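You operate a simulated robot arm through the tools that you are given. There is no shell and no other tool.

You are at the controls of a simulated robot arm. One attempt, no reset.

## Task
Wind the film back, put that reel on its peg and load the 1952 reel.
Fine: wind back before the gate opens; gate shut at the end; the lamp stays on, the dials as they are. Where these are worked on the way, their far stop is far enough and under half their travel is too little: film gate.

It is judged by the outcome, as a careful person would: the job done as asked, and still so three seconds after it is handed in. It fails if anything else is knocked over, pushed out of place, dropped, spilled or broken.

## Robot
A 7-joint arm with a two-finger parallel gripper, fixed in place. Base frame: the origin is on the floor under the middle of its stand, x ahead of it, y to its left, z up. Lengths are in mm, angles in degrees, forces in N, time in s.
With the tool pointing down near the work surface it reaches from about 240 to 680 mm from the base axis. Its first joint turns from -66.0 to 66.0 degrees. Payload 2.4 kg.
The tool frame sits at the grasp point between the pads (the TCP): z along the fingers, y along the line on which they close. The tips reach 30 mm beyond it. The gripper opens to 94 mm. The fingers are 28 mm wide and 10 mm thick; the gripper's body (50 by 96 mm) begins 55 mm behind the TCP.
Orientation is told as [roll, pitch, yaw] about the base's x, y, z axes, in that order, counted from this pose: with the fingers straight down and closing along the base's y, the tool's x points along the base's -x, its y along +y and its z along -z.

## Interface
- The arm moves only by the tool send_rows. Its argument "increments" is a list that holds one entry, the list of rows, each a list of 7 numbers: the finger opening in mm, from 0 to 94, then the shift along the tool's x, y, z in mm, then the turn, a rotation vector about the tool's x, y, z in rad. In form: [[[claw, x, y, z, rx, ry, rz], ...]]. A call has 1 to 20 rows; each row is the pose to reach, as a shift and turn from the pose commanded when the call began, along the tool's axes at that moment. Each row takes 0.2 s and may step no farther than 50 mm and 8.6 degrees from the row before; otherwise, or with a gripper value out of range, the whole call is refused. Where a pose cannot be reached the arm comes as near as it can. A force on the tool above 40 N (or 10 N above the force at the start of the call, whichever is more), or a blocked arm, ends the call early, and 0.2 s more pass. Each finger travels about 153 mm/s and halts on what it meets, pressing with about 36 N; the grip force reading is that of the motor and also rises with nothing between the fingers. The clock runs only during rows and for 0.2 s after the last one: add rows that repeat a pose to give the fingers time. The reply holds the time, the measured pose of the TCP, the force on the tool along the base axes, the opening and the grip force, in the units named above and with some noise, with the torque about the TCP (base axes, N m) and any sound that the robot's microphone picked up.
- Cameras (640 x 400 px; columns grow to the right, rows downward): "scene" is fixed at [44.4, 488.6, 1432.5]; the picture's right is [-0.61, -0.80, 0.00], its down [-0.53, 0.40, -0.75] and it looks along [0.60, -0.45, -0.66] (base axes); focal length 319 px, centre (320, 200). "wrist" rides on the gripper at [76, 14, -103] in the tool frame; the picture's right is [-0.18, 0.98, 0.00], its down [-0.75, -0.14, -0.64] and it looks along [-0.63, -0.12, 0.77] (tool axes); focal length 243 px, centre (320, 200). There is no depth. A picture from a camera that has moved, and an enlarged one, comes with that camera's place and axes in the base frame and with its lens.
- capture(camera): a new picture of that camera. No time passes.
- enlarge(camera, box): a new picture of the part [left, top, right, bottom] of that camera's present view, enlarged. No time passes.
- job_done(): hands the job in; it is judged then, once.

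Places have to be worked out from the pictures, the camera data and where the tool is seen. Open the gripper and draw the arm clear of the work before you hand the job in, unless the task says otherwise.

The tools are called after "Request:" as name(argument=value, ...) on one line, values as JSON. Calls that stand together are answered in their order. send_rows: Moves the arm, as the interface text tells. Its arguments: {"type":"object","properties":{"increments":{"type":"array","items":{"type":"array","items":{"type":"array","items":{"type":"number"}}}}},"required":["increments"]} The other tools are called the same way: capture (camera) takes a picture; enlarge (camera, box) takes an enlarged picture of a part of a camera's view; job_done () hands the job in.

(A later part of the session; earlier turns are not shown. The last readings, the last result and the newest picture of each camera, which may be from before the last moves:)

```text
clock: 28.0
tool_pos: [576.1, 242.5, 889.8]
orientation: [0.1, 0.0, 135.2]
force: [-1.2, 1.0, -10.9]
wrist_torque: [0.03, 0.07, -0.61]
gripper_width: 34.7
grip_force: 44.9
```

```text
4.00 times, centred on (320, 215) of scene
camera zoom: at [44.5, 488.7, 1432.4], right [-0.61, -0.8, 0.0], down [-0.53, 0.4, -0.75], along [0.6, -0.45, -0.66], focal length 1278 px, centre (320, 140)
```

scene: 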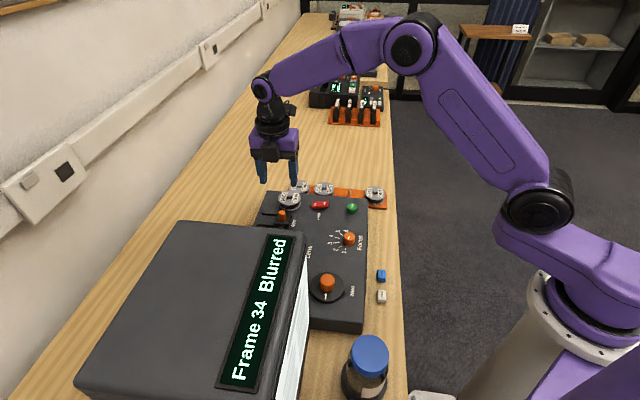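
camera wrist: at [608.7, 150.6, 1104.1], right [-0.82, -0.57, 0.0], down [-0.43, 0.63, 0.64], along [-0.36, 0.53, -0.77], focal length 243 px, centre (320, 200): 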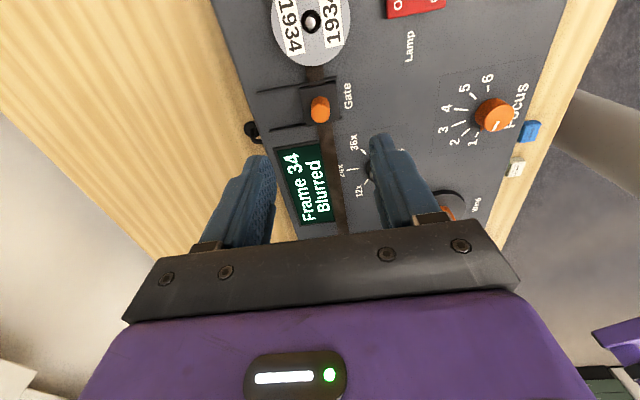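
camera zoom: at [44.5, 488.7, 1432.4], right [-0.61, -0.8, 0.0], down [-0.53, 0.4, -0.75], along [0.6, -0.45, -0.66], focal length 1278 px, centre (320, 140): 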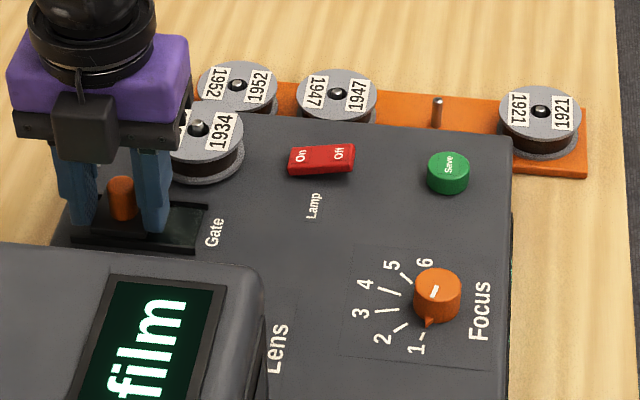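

The gate is opening, the film strip has disappeared from the gate and the display now reads "...film" (presumably "No film"). There's about 13 mm of slot left, so I'll continue gently to the stop with a small trim.

Request:
send_rows(increments=[[[10, 0, 0, 1, 0, 0, 0.025], [10, 0, -5, 1, 0, 0, 0.025], [10, 0, -9, 1, 0, 0, 0.025], [10, 0, -12, 1, 0, 0, 0.025], [10, 0, -14, 1, 0, 0, 0.025], [10, 0, -14, 1, 0, 0, 0.025]]])

Request:
enlarge(camera="wrist", box=[220, 60, 420, 220])

Request:
enlarge(camera="scene", box=[80, 170, 400, 390])

```text
clock: 29.4
tool_pos: [584.5, 251.7, 888.8]
orientation: [0.4, -0.1, 133.9]
force: [-19.5, -6.2, 19.9]
wrist_torque: [-0.46, 0.34, 1.02]
gripper_width: 35.0
grip_force: 45.6
```

```text
2.50 times, centred on (320, 140) of wrist
camera zoom: at [629.3, 186.7, 991.1], right [-0.84, -0.55, 0.01], down [-0.42, 0.64, 0.64], along [-0.36, 0.54, -0.77], focal length 606 px, centre (320, 350)
```

zoom: 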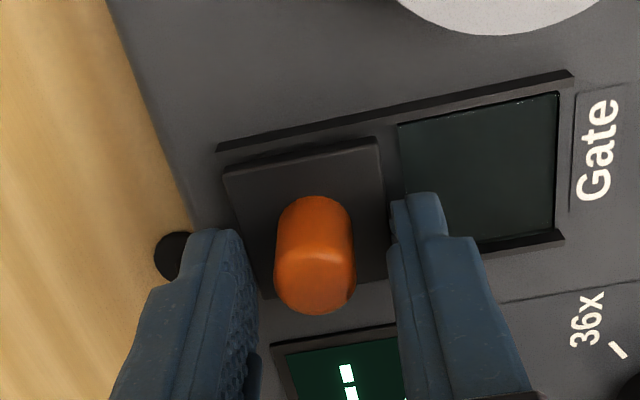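

```text
1.82 times, centred on (240, 280) of scene
camera zoom: at [43.5, 488.2, 1432.6], right [-0.61, -0.8, 0.0], down [-0.53, 0.4, -0.75], along [0.6, -0.45, -0.66], focal length 581 px, centre (466, 54)
```

zoom: 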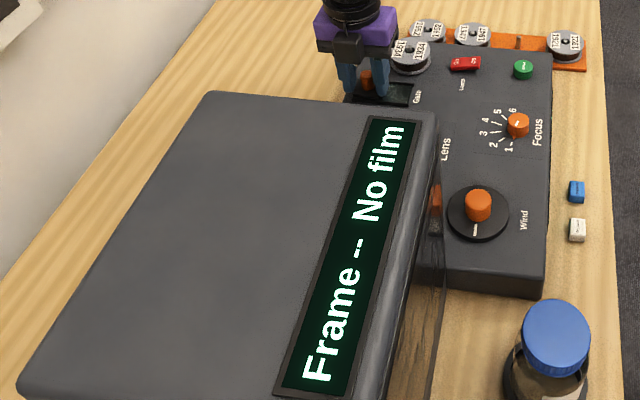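

The gate is at its far stop and the display reads "Frame -- No film". I'll open, lift straight up, and look at the reel.

Request:
send_rows(increments=[[[35, 0, 1, 0, 0, 0, 0], [50, 0, 1, 0, 0, 0, 0], [50, 0, 1, 0, 0, 0, 0], [50, 0, 1, -30, 0, 0, 0], [50, 0, 1, -70, 0, 0, 0], [50, 0, 1, -90, 0, 0, 0], [50, 0, 1, -90, 0, 0, 0]]])

Request:
capture(camera="wrist")

Request:
enlarge(camera="scene", box=[240, 170, 400, 260])

```text
clock: 31.0
tool_pos: [585.1, 250.3, 977.3]
orientation: [0.1, 0.0, 133.8]
force: [0.0, 0.8, 0.2]
wrist_torque: [0.01, -0.02, 0.01]
gripper_width: 49.6
grip_force: 0.1
```

```text
taken
camera wrist: at [627.9, 185.5, 1079.2], right [-0.84, -0.55, 0.0], down [-0.42, 0.64, 0.64], along [-0.35, 0.54, -0.77], focal length 243 px, centre (320, 200)
```

wrist: 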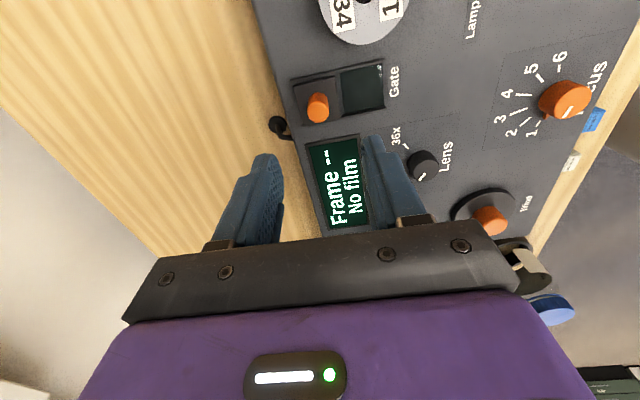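

```text
4.00 times, centred on (320, 215) of scene
camera zoom: at [44.4, 488.5, 1432.5], right [-0.61, -0.8, 0.0], down [-0.53, 0.4, -0.75], along [0.6, -0.45, -0.66], focal length 1278 px, centre (320, 140)
```

zoom: 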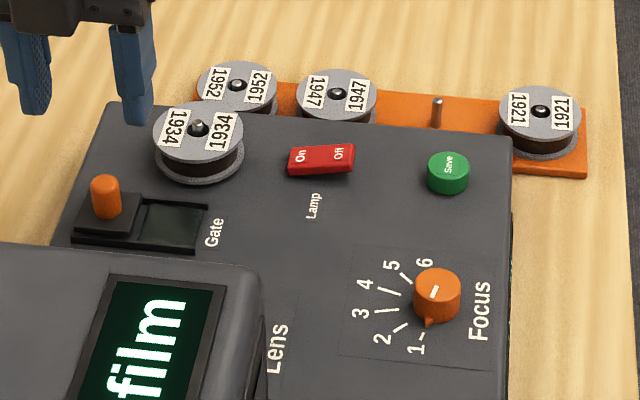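

The gate stays open. Next is the 1934 reel: I'll move over it at about (610,167) at z≈1000, turning to yaw 0 so the fingers will later close diagonally to the tray row, which gives the most clearance to neighbouring reels and the machine side.

Request:
send_rows(increments=[[[60, 4.3, 2.2, -1.3, 0, 0, 0.13], [60, 8.6, 4.4, -2.6, 0, 0, 0.26], [60, 12.9, 6.6, -3.9, 0, 0, 0.39], [60, 17.2, 8.8, -5.2, 0, 0, 0.52], [60, 21.5, 11, -6.5, 0, 0, 0.65], [60, 25.7, 13.1, -7.8, 0, 0, 0.78], [60, 30, 15.3, -9, 0, 0, 0.91], [60, 34.3, 17.5, -10.3, 0, 0, 1.04], [60, 38.6, 19.7, -11.5, 0, 0, 1.17], [60, 42.9, 21.9, -12.8, 0, 0, 1.3], [60, 47.2, 24.1, -14, 0, 0, 1.43], [60, 51.5, 26.3, -15.3, 0, 0, 1.56], [60, 55.8, 28.5, -16.6, 0, 0, 1.69], [60, 60, 30.6, -17.9, 0, 0, 1.82], [60, 64.3, 32.8, -19.2, 0, 0, 1.95], [60, 68.6, 35, -20.4, 0, 0, 2.08], [60, 72.9, 37.2, -21.7, 0, 0, 2.21], [60, 77.2, 39.4, -23, 0, 0, 2.335], [60, 77.2, 39.4, -23, 0, 0, 2.335]]])

Request:
capture(camera="wrist")

Request:
capture(camera="scene")

```text
clock: 35.0
tool_pos: [611.3, 166.9, 1001.9]
orientation: [-0.1, 0.0, -0.1]
force: [0.3, 0.5, 0.0]
wrist_torque: [0.05, -0.02, 0.03]
gripper_width: 60.0
grip_force: 0.0
```

```text
taken
camera wrist: at [536.6, 182.2, 1102.9], right [0.19, 0.98, 0.0], down [0.75, -0.14, 0.64], along [0.63, -0.12, -0.77], focal length 243 px, centre (320, 200)
```

wrist: 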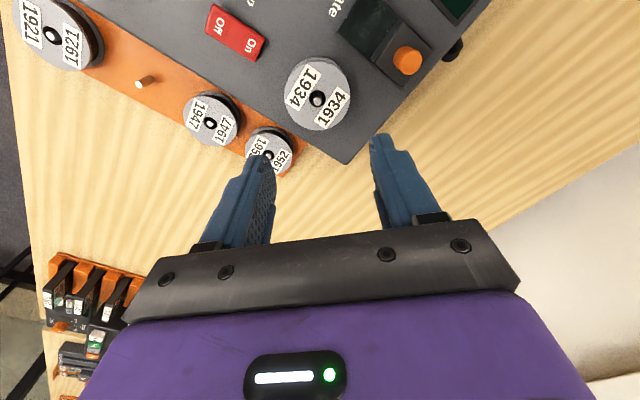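

```text
taken
```

scene: 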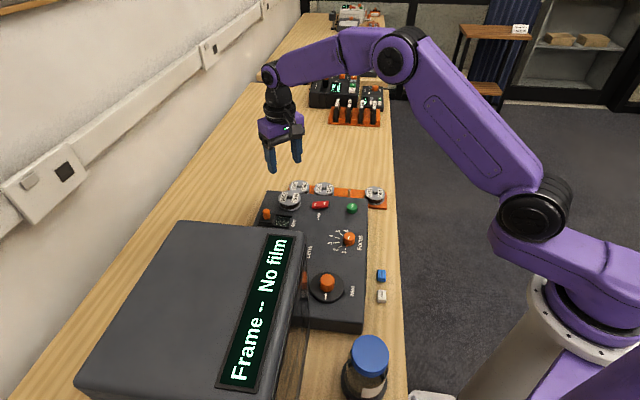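

Good overhead view of all the reels and pegs. I'll enlarge this view to measure the reel geometry and spacings.

Request:
enlarge(camera="wrist", box=[180, 30, 420, 180])

Request:
enlarge(camera="wrist", box=[0, 0, 240, 150])

```text
2.67 times, centred on (300, 105) of wrist
camera zoom: at [536.6, 182.2, 1102.9], right [0.19, 0.98, 0.0], down [0.75, -0.14, 0.64], along [0.63, -0.12, -0.77], focal length 647 px, centre (373, 453)
```

zoom: 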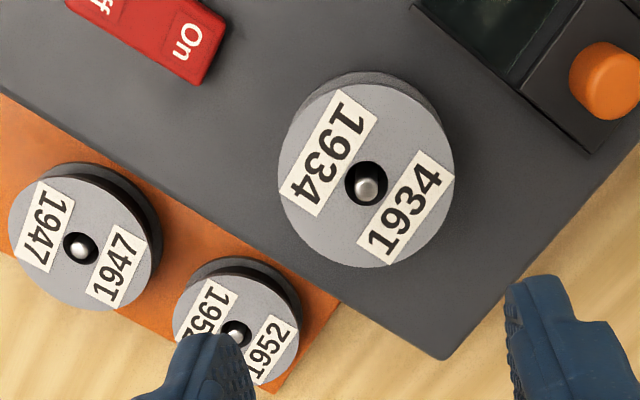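

```text
2.67 times, centred on (120, 75) of wrist
camera zoom: at [536.6, 182.2, 1102.9], right [0.19, 0.98, 0.0], down [0.75, -0.14, 0.64], along [0.63, -0.12, -0.77], focal length 647 px, centre (853, 533)
```

zoom: 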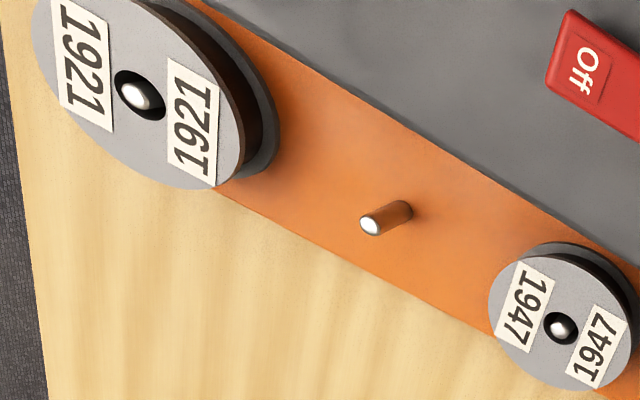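

The measurements put the 1934 hub at about (606.6,167) with its top near z 865 and radius 30. The tray reels' tops are near z 831, with the empty peg at about (570.5,-18) and the 1952 reel at (672.5,88.5). I'll centre over 1934, open to 76, and drop to z≈915 to check.

Request:
send_rows(increments=[[[76, 2.5, 0, 25, 0, 0, 0], [76, 4.7, 0, 50, 0, 0, 0], [76, 4.7, 0, 75, 0, 0, 0], [76, 4.7, 0, 87, 0, 0, 0], [76, 4.7, 0, 87, 0, 0, 0]]])

Request:
capture(camera="wrist")

Request:
enlarge(camera="scene", box=[220, 150, 380, 250])

```text
clock: 36.2
tool_pos: [606.1, 168.2, 913.7]
orientation: [-0.1, 0.1, 0.0]
force: [0.2, 1.0, 0.1]
wrist_torque: [0.0, 0.0, 0.01]
gripper_width: 75.9
grip_force: 0.0
```

```text
taken
camera wrist: at [531.1, 183.4, 1015.7], right [0.18, 0.98, 0.0], down [0.75, -0.14, 0.64], along [0.63, -0.12, -0.77], focal length 243 px, centre (320, 200)
```

wrist: 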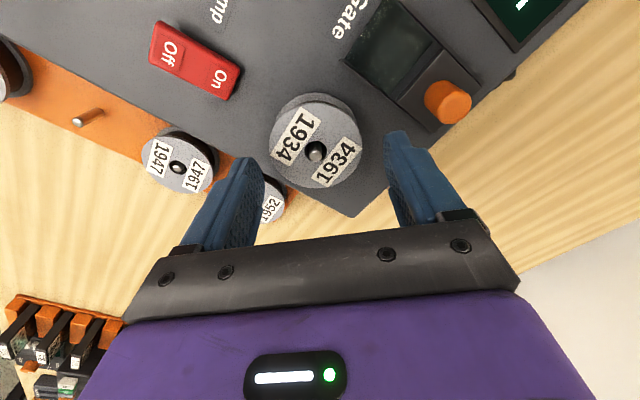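

```text
4.00 times, centred on (300, 200) of scene
camera zoom: at [44.4, 488.5, 1432.5], right [-0.61, -0.8, 0.0], down [-0.53, 0.4, -0.75], along [0.6, -0.45, -0.66], focal length 1278 px, centre (400, 200)
```

zoom: 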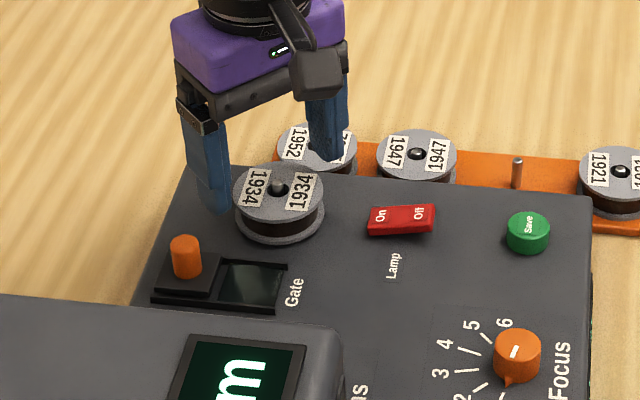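

Both views agree that the reel is within about 3 mm of the finger centre-line, so I'll trim y by -2.5 mm and lower the open fingers around it to z≈890.

Request:
send_rows(increments=[[[76, 0, -2.5, 8, 0, 0, 0], [76, 0, -2.5, 16, 0, 0, 0], [76, 0, -2.5, 24, 0, 0, 0], [76, 0, -2.5, 24, 0, 0, 0]]])

Request:
capture(camera="wrist")

Request:
enlarge(camera="scene", box=[240, 165, 340, 235])

```text
clock: 37.2
tool_pos: [607.7, 165.7, 890.0]
orientation: [0.0, -0.1, 0.0]
force: [0.7, 0.0, -0.1]
wrist_torque: [-0.02, -0.03, 0.04]
gripper_width: 76.0
grip_force: 0.0
```

```text
taken
camera wrist: at [532.0, 180.6, 991.2], right [0.18, 0.98, 0.0], down [0.75, -0.14, 0.64], along [0.63, -0.12, -0.77], focal length 243 px, centre (320, 200)
```

wrist: 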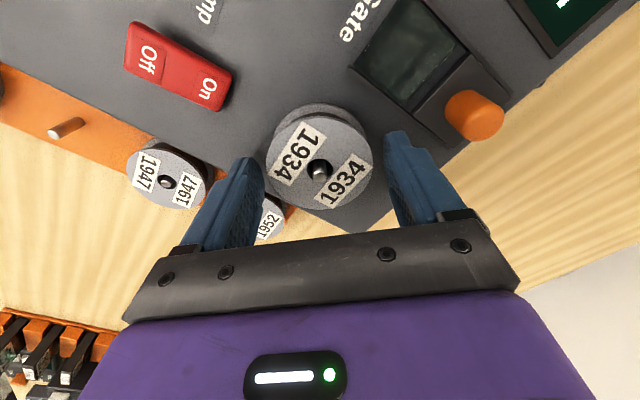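

```text
5.71 times, centred on (290, 200) of scene
camera zoom: at [44.4, 488.5, 1432.5], right [-0.61, -0.8, 0.0], down [-0.53, 0.4, -0.75], along [0.6, -0.45, -0.66], focal length 1825 px, centre (491, 200)
```

zoom: 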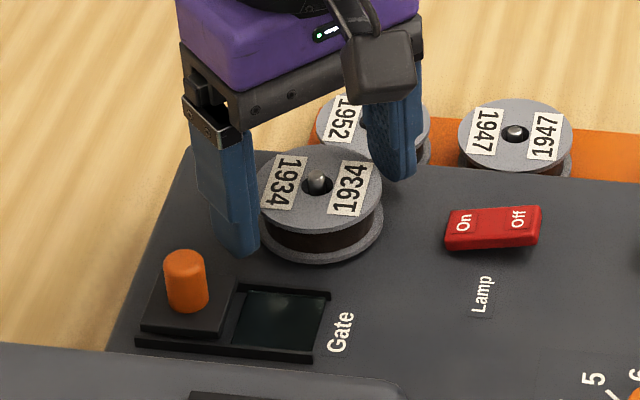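

The fingers straddle the 1934 reel cleanly. I'll go down in small steps to get near the deck without pressing on it.

Request:
send_rows(increments=[[[76, 0, 0, 1.5, 0, 0, 0], [76, 0, 0, 3, 0, 0, 0], [76, 0, 0, 3, 0, 0, 0]]])

Request:
enlarge(camera="scene", box=[250, 175, 330, 225])

```text
clock: 38.0
tool_pos: [606.3, 166.4, 886.7]
orientation: [-0.1, 0.1, 0.0]
force: [-0.1, 0.1, -0.1]
wrist_torque: [0.03, 0.04, 0.03]
gripper_width: 76.0
grip_force: 0.1
```

```text
8.00 times, centred on (290, 200) of scene
camera zoom: at [44.4, 488.5, 1432.5], right [-0.61, -0.8, 0.0], down [-0.53, 0.4, -0.75], along [0.6, -0.45, -0.66], focal length 2555 px, centre (560, 200)
```

zoom: 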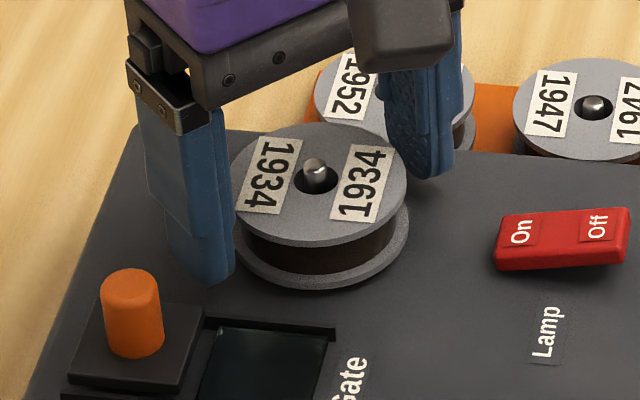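

No contact yet, with tips at about 857. I'll go down another 2.5 mm.

Request:
send_rows(increments=[[[76, 0, 0, 1, 0, 0, 0], [76, 0, 0, 2, 0, 0, 0], [76, 0, 0, 2.5, 0, 0, 0], [76, 0, 0, 2.5, 0, 0, 0]]])

```text
clock: 39.0
tool_pos: [606.0, 166.0, 884.8]
orientation: [0.0, 0.2, -0.1]
force: [-0.3, 0.0, 0.7]
wrist_torque: [0.04, 0.01, 0.0]
gripper_width: 76.0
grip_force: 0.2
```

Still free. One more 1.5 mm step.

Request:
send_rows(increments=[[[76, 0, 0, 0.8, 0, 0, 0], [76, 0, 0, 1.5, 0, 0, 0], [76, 0, 0, 1.5, 0, 0, 0]]])

Request:
enlarge(camera="scene", box=[250, 175, 330, 225])

```text
clock: 39.8
tool_pos: [605.7, 166.2, 884.9]
orientation: [-0.1, 0.1, 0.0]
force: [0.5, -0.2, 0.2]
wrist_torque: [-0.04, 0.0, 0.01]
gripper_width: 76.1
grip_force: 0.0
```

```text
8.00 times, centred on (290, 200) of scene
camera zoom: at [44.4, 488.6, 1432.5], right [-0.61, -0.8, 0.0], down [-0.53, 0.4, -0.75], along [0.6, -0.45, -0.66], focal length 2555 px, centre (560, 200)
```

zoom: 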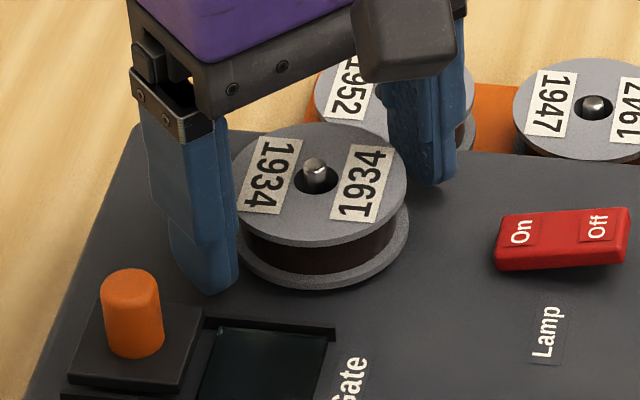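

Tips are close to the deck and free. I'll close on the reel's flanges.

Request:
send_rows(increments=[[[66, 0, 0, 0, 0, 0, 0], [58, 0, 0, 0, 0, 0, 0], [50, 0, 0, 0, 0, 0, 0], [50, 0, 0, 0, 0, 0, 0]]])

Request:
enlarge(camera="scene", box=[250, 175, 330, 225])

Request:
capture(camera="wrist")

```text
clock: 40.8
tool_pos: [605.4, 166.5, 883.8]
orientation: [-0.1, 0.1, 0.0]
force: [-0.5, -0.1, 0.0]
wrist_torque: [0.03, 0.01, 0.01]
gripper_width: 61.0
grip_force: 36.2
```

```text
8.00 times, centred on (290, 200) of scene
camera zoom: at [44.4, 488.6, 1432.5], right [-0.61, -0.8, 0.0], down [-0.53, 0.4, -0.75], along [0.6, -0.45, -0.66], focal length 2555 px, centre (560, 200)
```

zoom: 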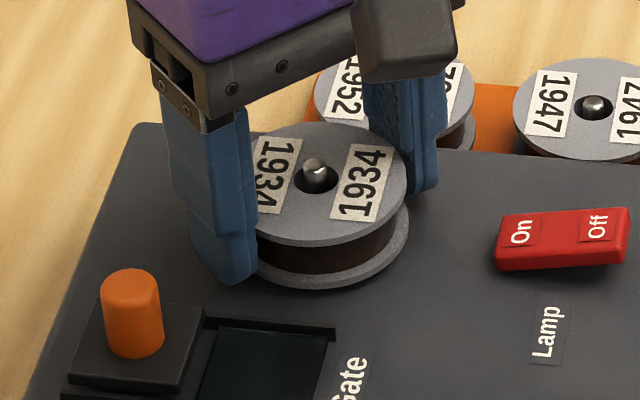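

```text
taken
camera wrist: at [531.3, 180.8, 986.2], right [0.18, 0.98, 0.0], down [0.75, -0.14, 0.64], along [0.63, -0.12, -0.77], focal length 243 px, centre (320, 200)
```

wrist: 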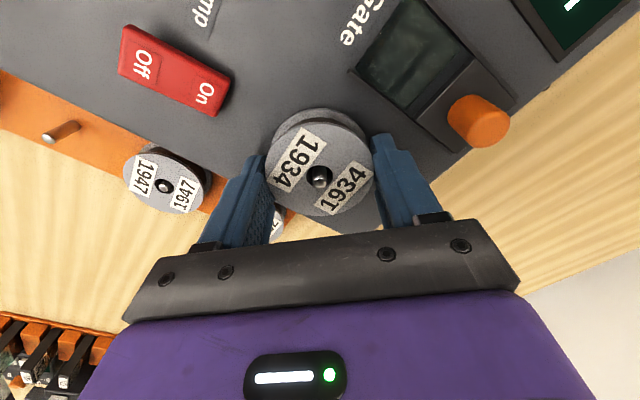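

Gripped at 61 mm with no side load. I'll lift straight up 60 mm, slowly at first.

Request:
send_rows(increments=[[[50, 0, 0, -4, 0, 0, 0], [50, 0, 0, -10, 0, 0, 0], [50, 0, 0, -20, 0, 0, 0], [50, 0, 0, -35, 0, 0, 0], [50, 0, 0, -50, 0, 0, 0], [50, 0, 0, -65, 0, 0, 0], [50, 0, 0, -65, 0, 0, 0]]])

Request:
capture(camera="wrist")

Request:
enlarge(camera="scene", box=[230, 150, 390, 250])

```text
clock: 42.4
tool_pos: [606.1, 165.9, 946.5]
orientation: [-0.1, 0.1, 0.0]
force: [-0.1, -0.2, -0.4]
wrist_torque: [-0.02, 0.03, -0.01]
gripper_width: 60.7
grip_force: 36.2
```

```text
taken
camera wrist: at [531.4, 180.5, 1050.2], right [0.18, 0.98, 0.0], down [0.75, -0.14, 0.64], along [0.63, -0.12, -0.77], focal length 243 px, centre (320, 200)
```

wrist: 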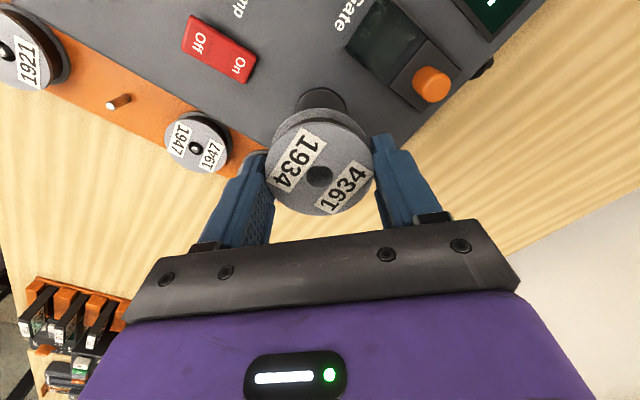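

```text
4.00 times, centred on (310, 200) of scene
camera zoom: at [44.4, 488.6, 1432.5], right [-0.61, -0.8, 0.0], down [-0.53, 0.4, -0.75], along [0.6, -0.45, -0.66], focal length 1278 px, centre (360, 200)
```

zoom: 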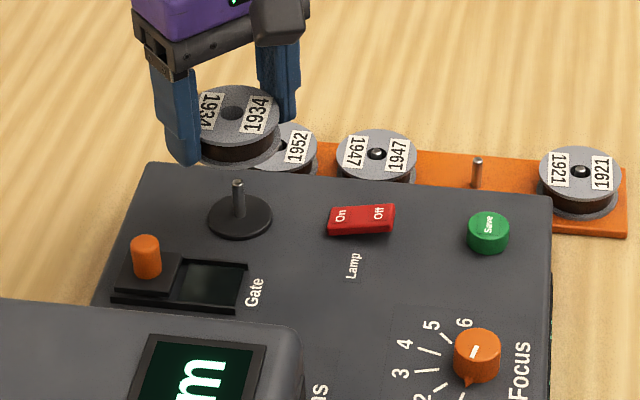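

The reel came off cleanly and hangs level in the grip. I'll carry it at this height to above the empty peg at about (570.5,-18).

Request:
send_rows(increments=[[[50, 4, -20, 0, 0, 0, 0], [50, 8, -42, 0, 0, 0, 0], [50, 13, -66, 0, 0, 0, 0], [50, 18, -90, 0, 0, 0, 0], [50, 23, -115, 0, 0, 0, 0], [50, 28, -140, 0, 0, 0, 0], [50, 32, -165, 0, 0, 0, 0], [50, 35.6, -183.7, 0, 0, 0, 0], [50, 35.6, -183.7, 0, 0, 0, 0]]])

Request:
capture(camera="wrist")

Request:
capture(camera="scene")

```text
clock: 44.4
tool_pos: [572.0, -18.1, 949.4]
orientation: [0.0, 0.1, 0.0]
force: [0.1, 0.2, -0.6]
wrist_torque: [0.0, -0.02, -0.03]
gripper_width: 60.6
grip_force: 36.2
```

```text
taken
camera wrist: at [497.2, -3.7, 1051.6], right [0.18, 0.98, 0.0], down [0.75, -0.14, 0.64], along [0.63, -0.12, -0.77], focal length 243 px, centre (320, 200)
```

wrist: 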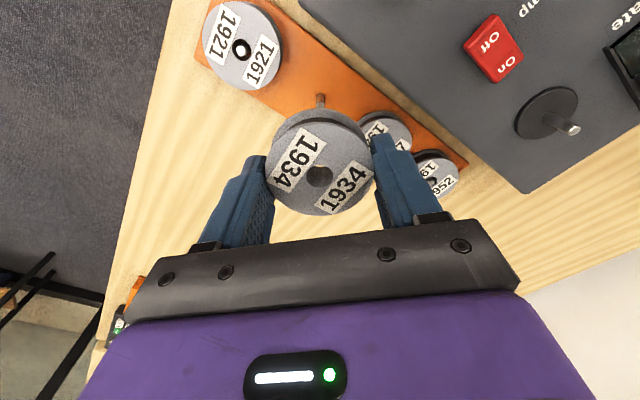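

```text
taken
```

scene: 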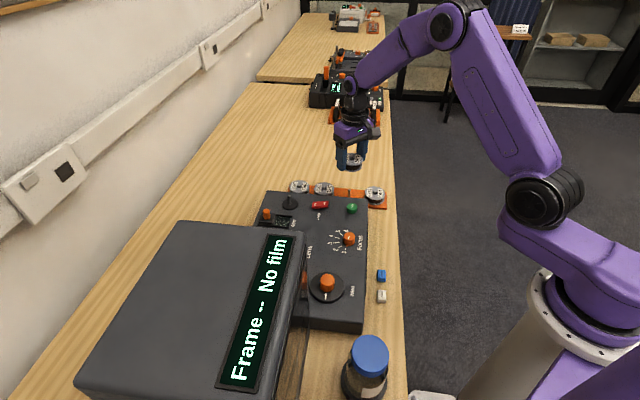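

The peg shows just above the held reel's edge in the wrist view. I'll enlarge both views to measure the lateral alignment.

Request:
enlarge(camera="wrist", box=[190, 0, 470, 200])

Request:
enlarge(camera="wrist", box=[270, 70, 370, 130])

Request:
enlarge(camera="scene", box=[280, 130, 400, 220])

```text
2.00 times, centred on (330, 100) of wrist
camera zoom: at [497.2, -3.7, 1051.6], right [0.18, 0.98, 0.0], down [0.75, -0.14, 0.64], along [0.63, -0.12, -0.77], focal length 485 px, centre (300, 400)
```

zoom: 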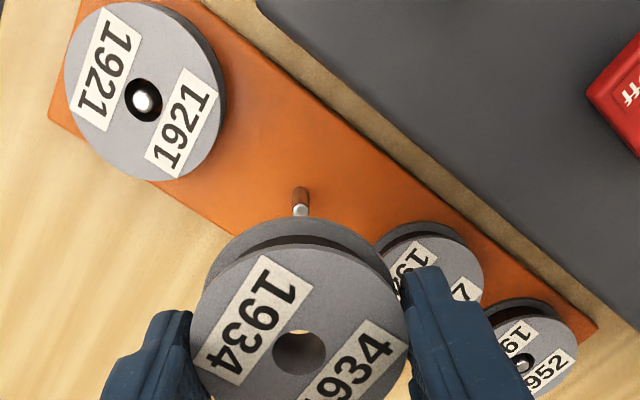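

```text
6.40 times, centred on (320, 100) of wrist
camera zoom: at [497.2, -3.7, 1051.6], right [0.18, 0.98, 0.0], down [0.75, -0.14, 0.64], along [0.63, -0.12, -0.77], focal length 1553 px, centre (320, 840)
```

zoom: 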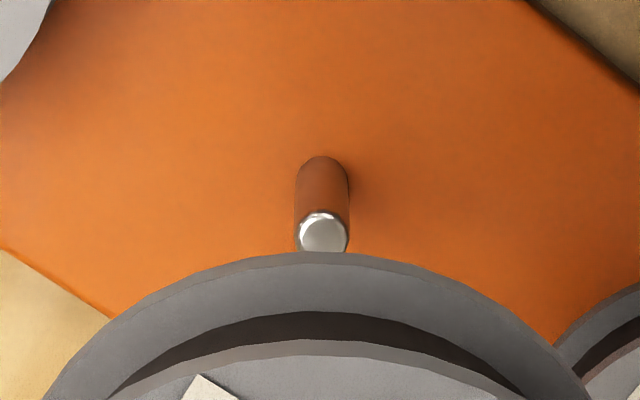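

```text
4.44 times, centred on (340, 175) of scene
camera zoom: at [44.4, 488.5, 1432.5], right [-0.61, -0.8, 0.0], down [-0.53, 0.4, -0.75], along [0.6, -0.45, -0.66], focal length 1420 px, centre (231, 311)
```

zoom: 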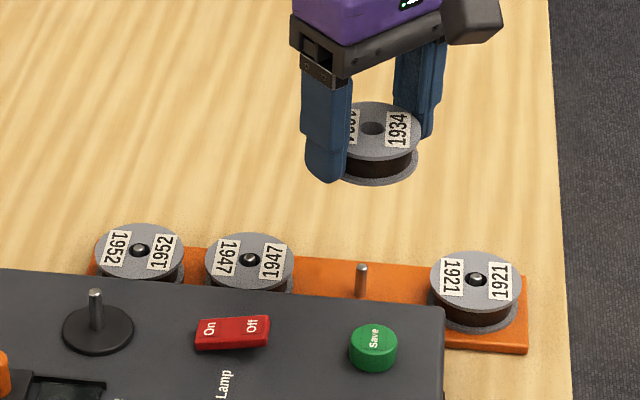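

The peg top triangulates to about (570,-17,831). I'll also measure the bare spindle pin from here, since I'll need it to load the 1952 reel.

Request:
enlarge(camera="wrist", box=[500, 70, 620, 150])

Request:
enlarge(camera="wrist", box=[260, 120, 380, 200])

```text
5.00 times, centred on (560, 110) of wrist
camera zoom: at [497.2, -3.7, 1051.6], right [0.18, 0.98, 0.0], down [0.75, -0.14, 0.64], along [0.63, -0.12, -0.77], focal length 1213 px, centre (-880, 650)
```

zoom: 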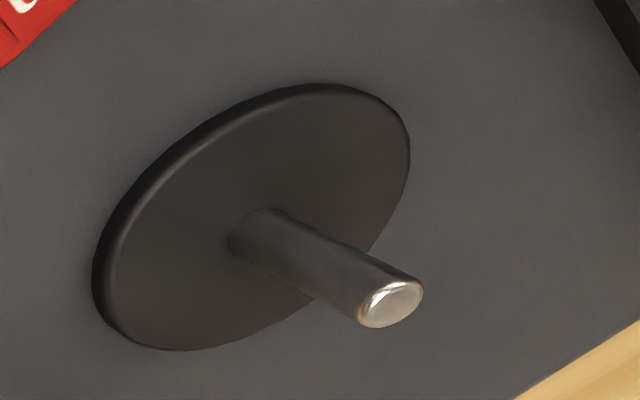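

```text
5.00 times, centred on (320, 160) of wrist
camera zoom: at [497.2, -3.7, 1051.6], right [0.18, 0.98, 0.0], down [0.75, -0.14, 0.64], along [0.63, -0.12, -0.77], focal length 1213 px, centre (320, 400)
```

zoom: 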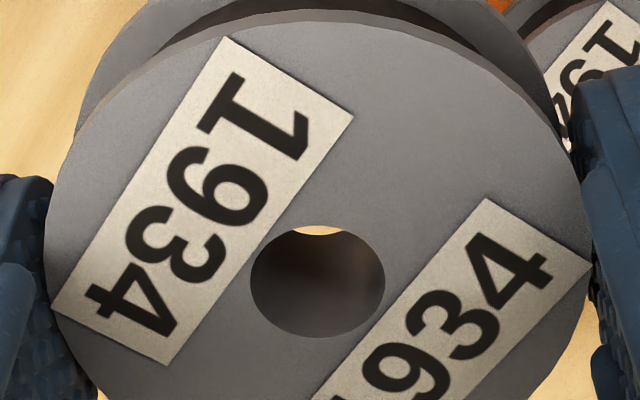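

The spindle pin is about (605,167.3) with its top at 881 and the platter near 854. The held reel's hole needs to shift by about (-3.3,+1.5) to line up with the peg. I'll correct and lower to z≈882, still above the peg.

Request:
send_rows(increments=[[[50, 3.3, 1.5, 0, 0, 0, 0], [50, 3.3, 1.5, 25, 0, 0, 0], [50, 3.3, 1.5, 50, 0, 0, 0], [50, 3.3, 1.5, 67, 0, 0, 0], [50, 3.3, 1.5, 67, 0, 0, 0]]])

Request:
enlarge(camera="wrist", box=[220, 60, 420, 220])

Request:
enlarge(camera="scene", box=[300, 150, 400, 220])

```text
clock: 45.6
tool_pos: [568.0, -17.2, 884.5]
orientation: [-0.1, 0.2, 0.1]
force: [0.3, -0.4, -0.7]
wrist_torque: [0.02, 0.0, -0.03]
gripper_width: 60.8
grip_force: 36.3
```

```text
2.50 times, centred on (320, 140) of wrist
camera zoom: at [493.3, -1.9, 986.4], right [0.18, 0.98, 0.0], down [0.75, -0.14, 0.64], along [0.63, -0.12, -0.77], focal length 606 px, centre (320, 350)
```

zoom: 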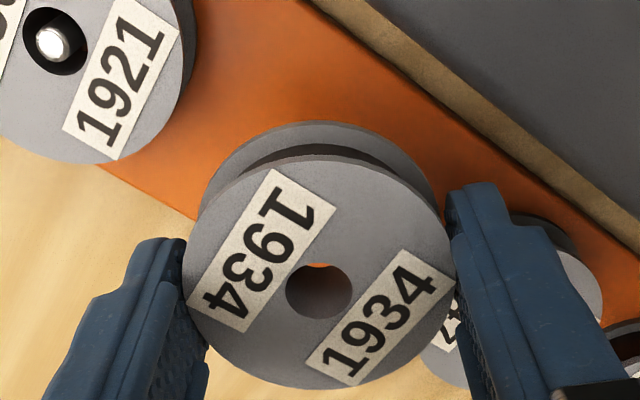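

```text
5.71 times, centred on (350, 185) of scene
camera zoom: at [44.4, 488.5, 1432.5], right [-0.61, -0.8, 0.0], down [-0.53, 0.4, -0.75], along [0.6, -0.45, -0.66], focal length 1825 px, centre (149, 286)
```

zoom: 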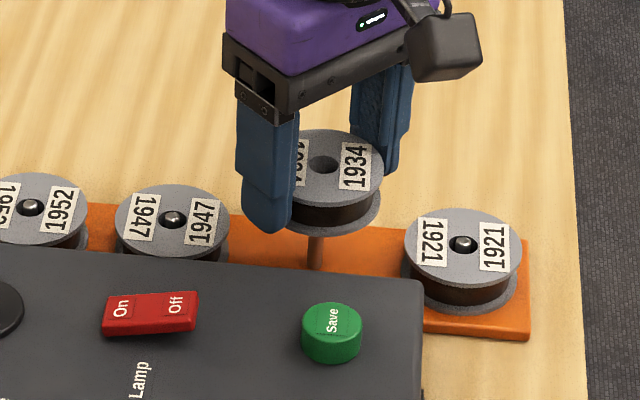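

In the scene view the peg axis lines up with the reel's hole to within about 1 mm. I'll lower in small steps over the peg and watch the force.

Request:
send_rows(increments=[[[50, 0, 0, 8, 0, 0, 0], [50, 0, 0, 16, 0, 0, 0], [50, 0, 0, 20, 0, 0, 0], [50, 0, 0, 24, 0, 0, 0], [50, 0, 0, 27, 0, 0, 0], [50, 0, 0, 30, 0, 0, 0], [50, 0, 0, 30, 0, 0, 0]]])

Request:
enlarge(camera="wrist", box=[220, 60, 420, 220])

Request:
enlarge(camera="scene", box=[300, 150, 400, 220])

```text
clock: 47.2
tool_pos: [568.9, -16.5, 851.6]
orientation: [-0.2, 0.0, -0.1]
force: [-0.1, -0.4, -0.6]
wrist_torque: [-0.02, -0.01, 0.01]
gripper_width: 60.8
grip_force: 35.9
```

```text
2.50 times, centred on (320, 140) of wrist
camera zoom: at [493.2, -2.3, 953.9], right [0.18, 0.98, 0.0], down [0.75, -0.14, 0.64], along [0.63, -0.12, -0.77], focal length 606 px, centre (320, 350)
```

zoom: 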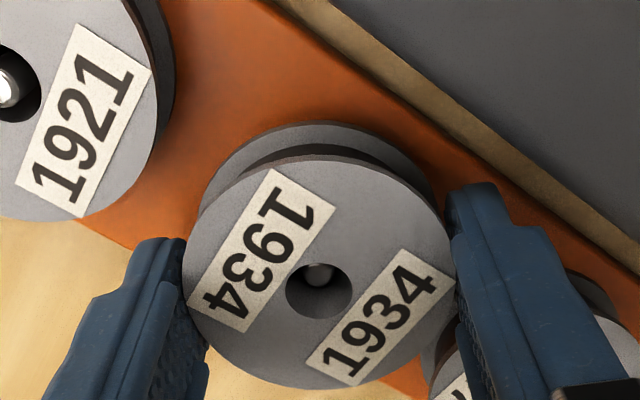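

```text
5.71 times, centred on (350, 185) of scene
camera zoom: at [44.4, 488.5, 1432.5], right [-0.61, -0.8, 0.0], down [-0.53, 0.4, -0.75], along [0.6, -0.45, -0.66], focal length 1825 px, centre (149, 286)
```

zoom: 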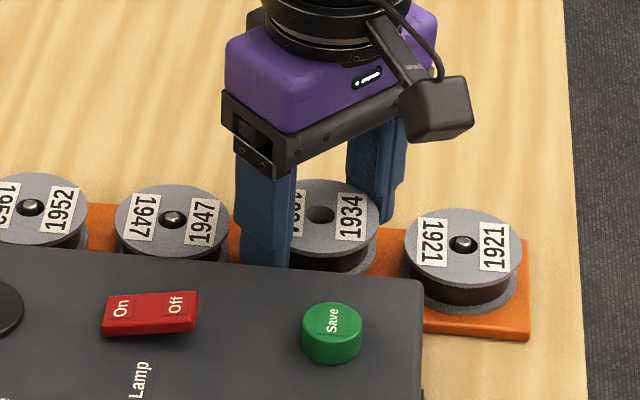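

The peg tip is visible inside the reel's hole and there is no contact force. I'll nudge 1 mm and keep lowering.

Request:
send_rows(increments=[[[50, -1, 0, 3, 0, 0, 0], [50, -1, 0, 6, 0, 0, 0], [50, -1, 0, 9, 0, 0, 0], [50, -1, 0, 11, 0, 0, 0], [50, -1, 0, 11, 0, 0, 0]]])

Request:
enlarge(camera="wrist", box=[220, 60, 420, 220])

Request:
enlarge(camera="scene", box=[310, 160, 400, 220])

```text
clock: 48.4
tool_pos: [567.3, -16.9, 840.7]
orientation: [-0.2, 0.1, 0.0]
force: [0.3, 0.3, -0.4]
wrist_torque: [0.02, 0.03, 0.02]
gripper_width: 60.7
grip_force: 36.0
```

```text
2.50 times, centred on (320, 140) of wrist
camera zoom: at [492.6, -1.9, 942.2], right [0.18, 0.98, 0.0], down [0.75, -0.14, 0.64], along [0.63, -0.12, -0.77], focal length 606 px, centre (320, 350)
```

zoom: 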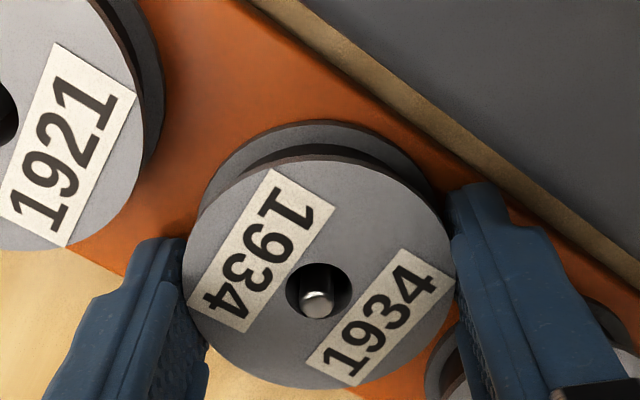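

```text
6.67 times, centred on (355, 190) of scene
camera zoom: at [44.4, 488.6, 1432.5], right [-0.61, -0.8, 0.0], down [-0.53, 0.4, -0.75], along [0.6, -0.45, -0.66], focal length 2130 px, centre (87, 267)
```

zoom: 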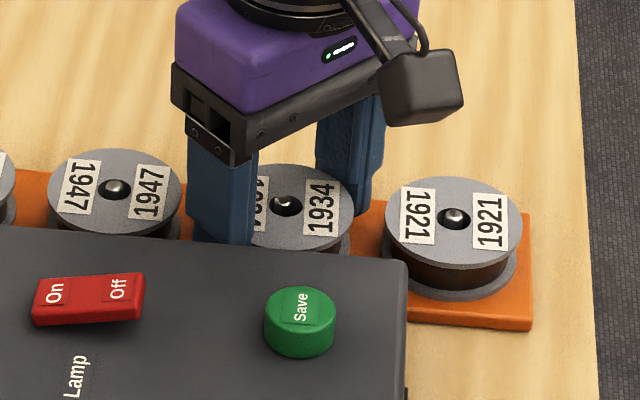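

The peg sits near the +x side of the hole, so I'll shift 2 mm that way and lower in 1.5 mm steps to find the tray.

Request:
send_rows(increments=[[[50, -2, -0.5, 0, 0, 0, 0], [50, -2, -0.5, 1.5, 0, 0, 0], [50, -2, -0.5, 3, 0, 0, 0], [50, -2, -0.5, 3, 0, 0, 0]]])

Request:
enlarge(camera="wrist", box=[220, 60, 420, 220])

Request:
enlarge(camera="scene", box=[310, 160, 400, 220])

```text
clock: 49.4
tool_pos: [570.0, -16.0, 839.1]
orientation: [-0.2, 0.0, 0.0]
force: [-5.0, 0.0, 16.8]
wrist_torque: [0.33, 0.35, 0.05]
gripper_width: 60.8
grip_force: 36.4
```

```text
2.50 times, centred on (320, 140) of wrist
camera zoom: at [494.9, -1.8, 940.3], right [0.18, 0.98, 0.0], down [0.75, -0.14, 0.64], along [0.63, -0.12, -0.77], focal length 606 px, centre (320, 350)
```

zoom: 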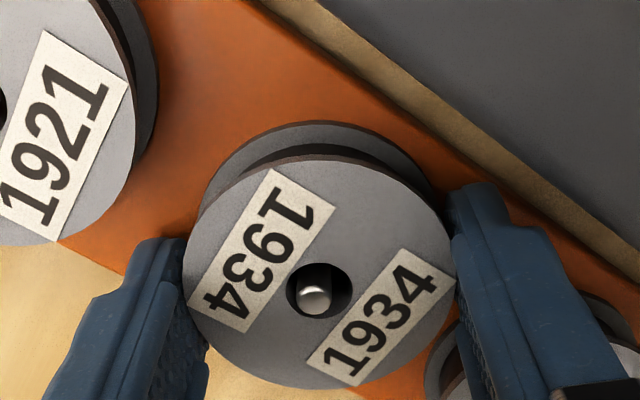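

```text
6.67 times, centred on (355, 190) of scene
camera zoom: at [43.9, 488.6, 1432.5], right [-0.61, -0.8, 0.0], down [-0.53, 0.4, -0.75], along [0.6, -0.45, -0.66], focal length 2130 px, centre (87, 267)
```

zoom: 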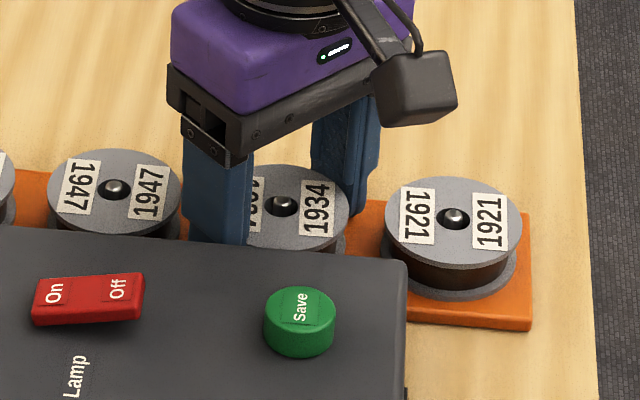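

Contact at about 17 N and the 1934 reel now sits level with its neighbours on the tray. I'll relieve the press by 1 mm, then open slightly.

Request:
send_rows(increments=[[[58, 0, 0, -1.2, 0, 0, 0], [62, 0, 0, -1.2, 0, 0, 0], [66, 0, 0, -1.2, 0, 0, 0], [69, 0, 0, -1.2, 0, 0, 0], [69, 0, 0, -1.2, 0, 0, 0]]])

Request:
enlarge(camera="wrist", box=[220, 60, 420, 220])

Request:
enlarge(camera="scene", box=[310, 160, 400, 220])

```text
clock: 50.6
tool_pos: [569.3, -16.4, 837.8]
orientation: [0.0, 0.1, 0.0]
force: [0.5, -3.8, 3.4]
wrist_torque: [0.07, -0.05, -0.02]
gripper_width: 67.5
grip_force: 0.0
```

```text
2.50 times, centred on (320, 140) of wrist
camera zoom: at [494.5, -2.3, 940.0], right [0.18, 0.98, 0.0], down [0.75, -0.14, 0.64], along [0.63, -0.12, -0.77], focal length 606 px, centre (320, 350)
```

zoom: 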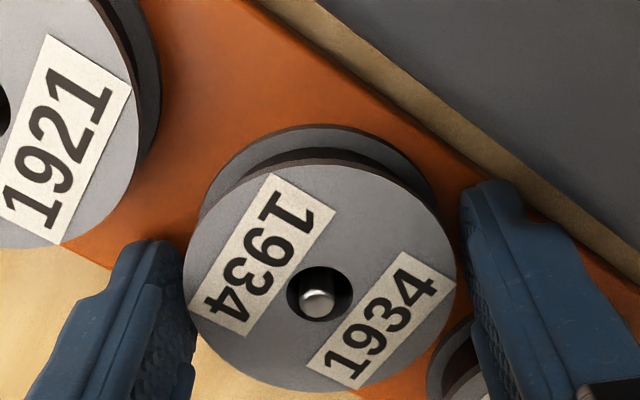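

```text
6.67 times, centred on (355, 190) of scene
camera zoom: at [44.3, 488.5, 1432.5], right [-0.61, -0.8, 0.0], down [-0.53, 0.4, -0.75], along [0.6, -0.45, -0.66], focal length 2130 px, centre (87, 267)
```

zoom: 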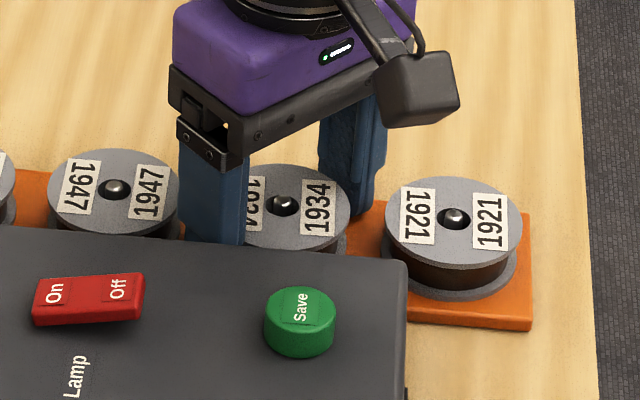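

The reel is free on its peg. A finger has lightly met something at 67.5, so I'll narrow to 65.5 and lift straight up slowly.

Request:
send_rows(increments=[[[65.5, 0, 0, -1.2, 0, 0, 0], [65.5, 0, 0, -3, 0, 0, 0], [65.5, 0, 0, -8, 0, 0, 0], [65.5, 0, 0, -16, 0, 0, 0], [65.5, 0, 0, -28, 0, 0, 0], [65.5, 0, 0, -45, 0, 0, 0], [65.5, 0, 0, -65, 0, 0, 0], [65.5, 0, 0, -90, 0, 0, 0], [65.5, 0, 0, -90, 0, 0, 0]]])

Request:
capture(camera="wrist")

Request:
enlarge(camera="scene", box=[260, 150, 400, 240])

```text
clock: 52.6
tool_pos: [569.0, -16.2, 930.1]
orientation: [-0.1, 0.1, 0.0]
force: [0.3, 0.5, -0.2]
wrist_torque: [0.02, -0.02, 0.02]
gripper_width: 65.6
grip_force: 0.0
```

```text
taken
camera wrist: at [494.1, -1.2, 1031.8], right [0.18, 0.98, 0.0], down [0.75, -0.14, 0.64], along [0.63, -0.12, -0.77], focal length 243 px, centre (320, 200)
```

wrist: 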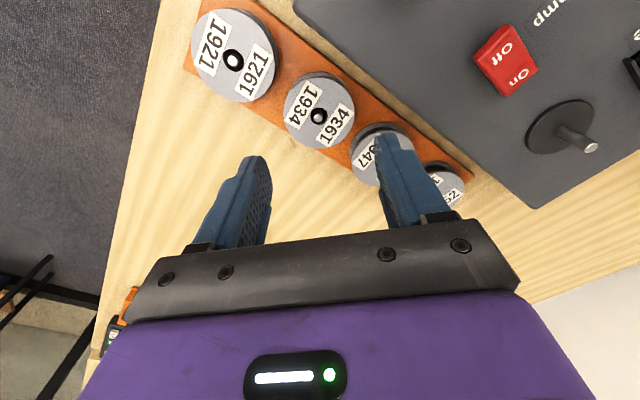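

```text
4.44 times, centred on (330, 195) of scene
camera zoom: at [44.4, 488.5, 1432.5], right [-0.61, -0.8, 0.0], down [-0.53, 0.4, -0.75], along [0.6, -0.45, -0.66], focal length 1420 px, centre (276, 222)
```

zoom: 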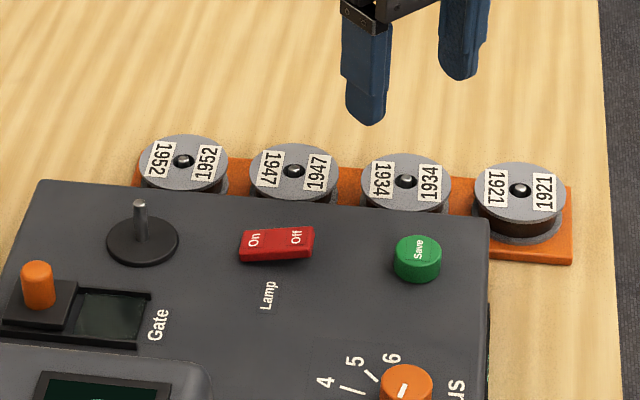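

All four reels sit evenly in the tray with 1934 on its peg. Now I'll move above the 1952 reel at about (673,88.5).

Request:
send_rows(increments=[[[76, -20, 20, -10, 0, 0, 0], [76, -42, 42, -20, 0, 0, 0], [76, -63, 63, -20, 0, 0, 0], [76, -84, 84, -20, 0, 0, 0], [76, -104, 104.8, -20, 0, 0, 0], [76, -104, 104.8, -20, 0, 0, 0], [76, -104, 104.8, -20, 0, 0, 0]]])

Request:
capture(camera="wrist")

Request:
capture(camera="scene")

```text
clock: 54.2
tool_pos: [673.9, 89.0, 950.5]
orientation: [-0.2, 0.1, 0.1]
force: [-0.3, 0.8, -0.5]
wrist_torque: [0.0, -0.02, 0.0]
gripper_width: 76.1
grip_force: 0.0
```

```text
taken
camera wrist: at [599.5, 104.4, 1052.3], right [0.18, 0.98, 0.0], down [0.75, -0.14, 0.64], along [0.63, -0.12, -0.77], focal length 243 px, centre (320, 200)
```

wrist: 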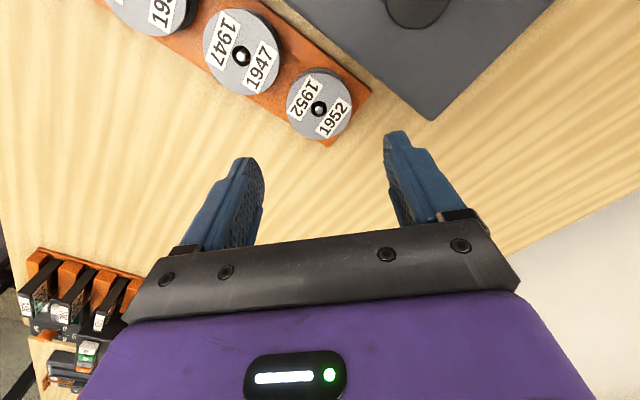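

```text
taken
```

scene: 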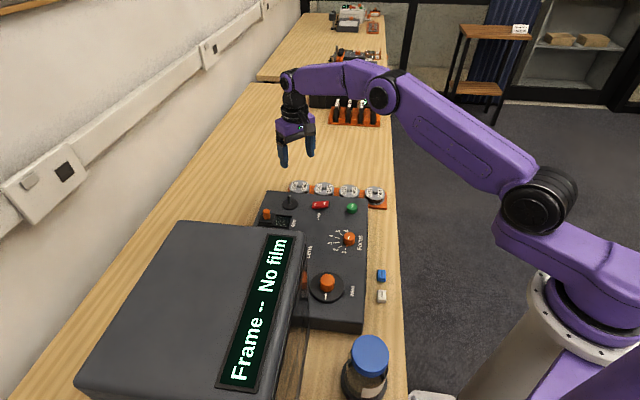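

Reached. I'll enlarge to measure the 1952 hub against the tool axis.

Request:
enlarge(camera="wrist", box=[270, 60, 370, 150])

```text
4.44 times, centred on (320, 105) of wrist
camera zoom: at [599.5, 104.4, 1052.3], right [0.18, 0.98, 0.0], down [0.75, -0.14, 0.64], along [0.63, -0.12, -0.77], focal length 1078 px, centre (320, 622)
```

zoom: 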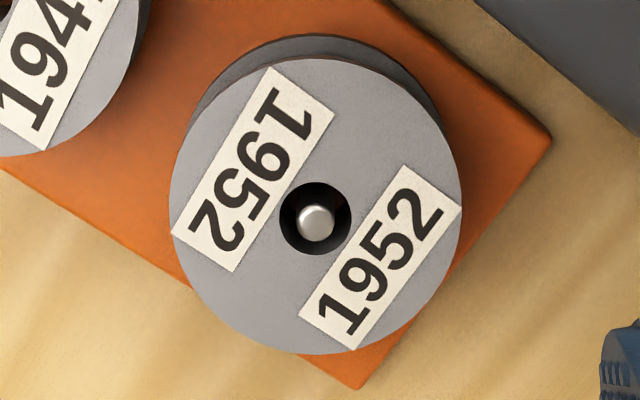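

The 1952 hub is about 2 mm further in x and -1.7 in y. One finger brushed the machine's side last time, so I'll yaw -6° for more wall clearance, set the opening to 68, and descend to z≈890 to check.

Request:
send_rows(increments=[[[72, -1, -1.7, 15, 0, 0, 0.05], [68, -1, -1.7, 30, 0, 0, 0.105], [68, -1, -1.7, 45, 0, 0, 0.105], [68, -1, -1.7, 58, 0, 0, 0.105], [68, -1, -1.7, 58, 0, 0, 0.105], [68, -1, -1.7, 58, 0, 0, 0.105]]])

Request:
capture(camera="wrist")

Request:
enlarge(camera="wrist", box=[220, 60, 420, 220])

Request:
enlarge(camera="scene", box=[260, 140, 370, 220])

```text
clock: 55.6
tool_pos: [677.6, 86.7, 892.0]
orientation: [-0.1, 0.0, -6.0]
force: [-0.2, 0.5, -0.4]
wrist_torque: [0.03, 0.04, -0.01]
gripper_width: 68.0
grip_force: 0.1
```

```text
taken
camera wrist: at [603.9, 109.1, 993.4], right [0.29, 0.96, 0.0], down [0.74, -0.22, 0.64], along [0.61, -0.18, -0.77], focal length 243 px, centre (320, 200)
```

wrist: 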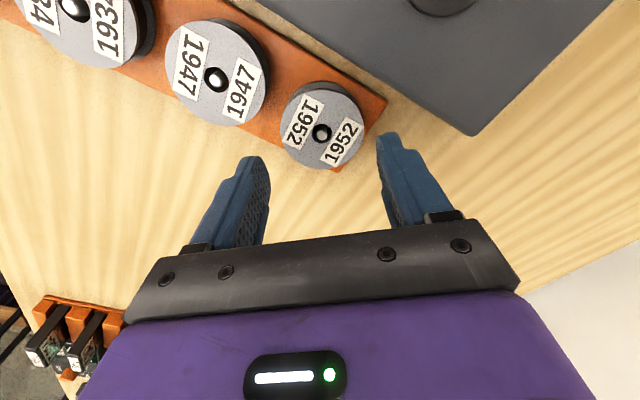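

```text
2.50 times, centred on (320, 140) of wrist
camera zoom: at [603.9, 109.1, 993.4], right [0.29, 0.96, 0.0], down [0.74, -0.22, 0.64], along [0.61, -0.18, -0.77], focal length 606 px, centre (320, 350)
```

zoom: 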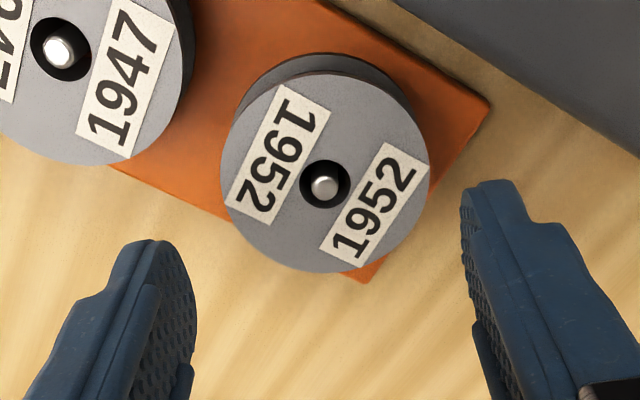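

```text
5.00 times, centred on (315, 180) of scene
camera zoom: at [44.4, 488.5, 1432.5], right [-0.61, -0.8, 0.0], down [-0.53, 0.4, -0.75], along [0.6, -0.45, -0.66], focal length 1597 px, centre (345, 300)
```

zoom: 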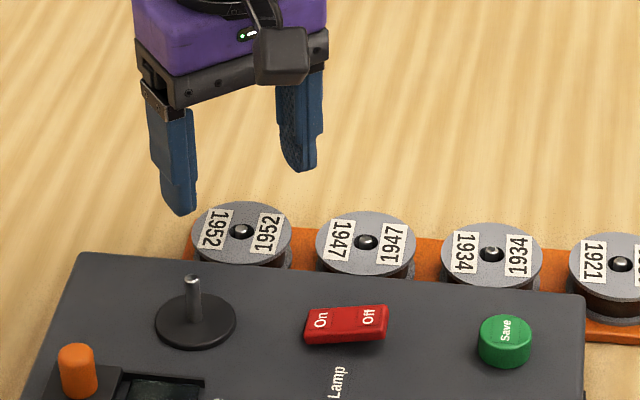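

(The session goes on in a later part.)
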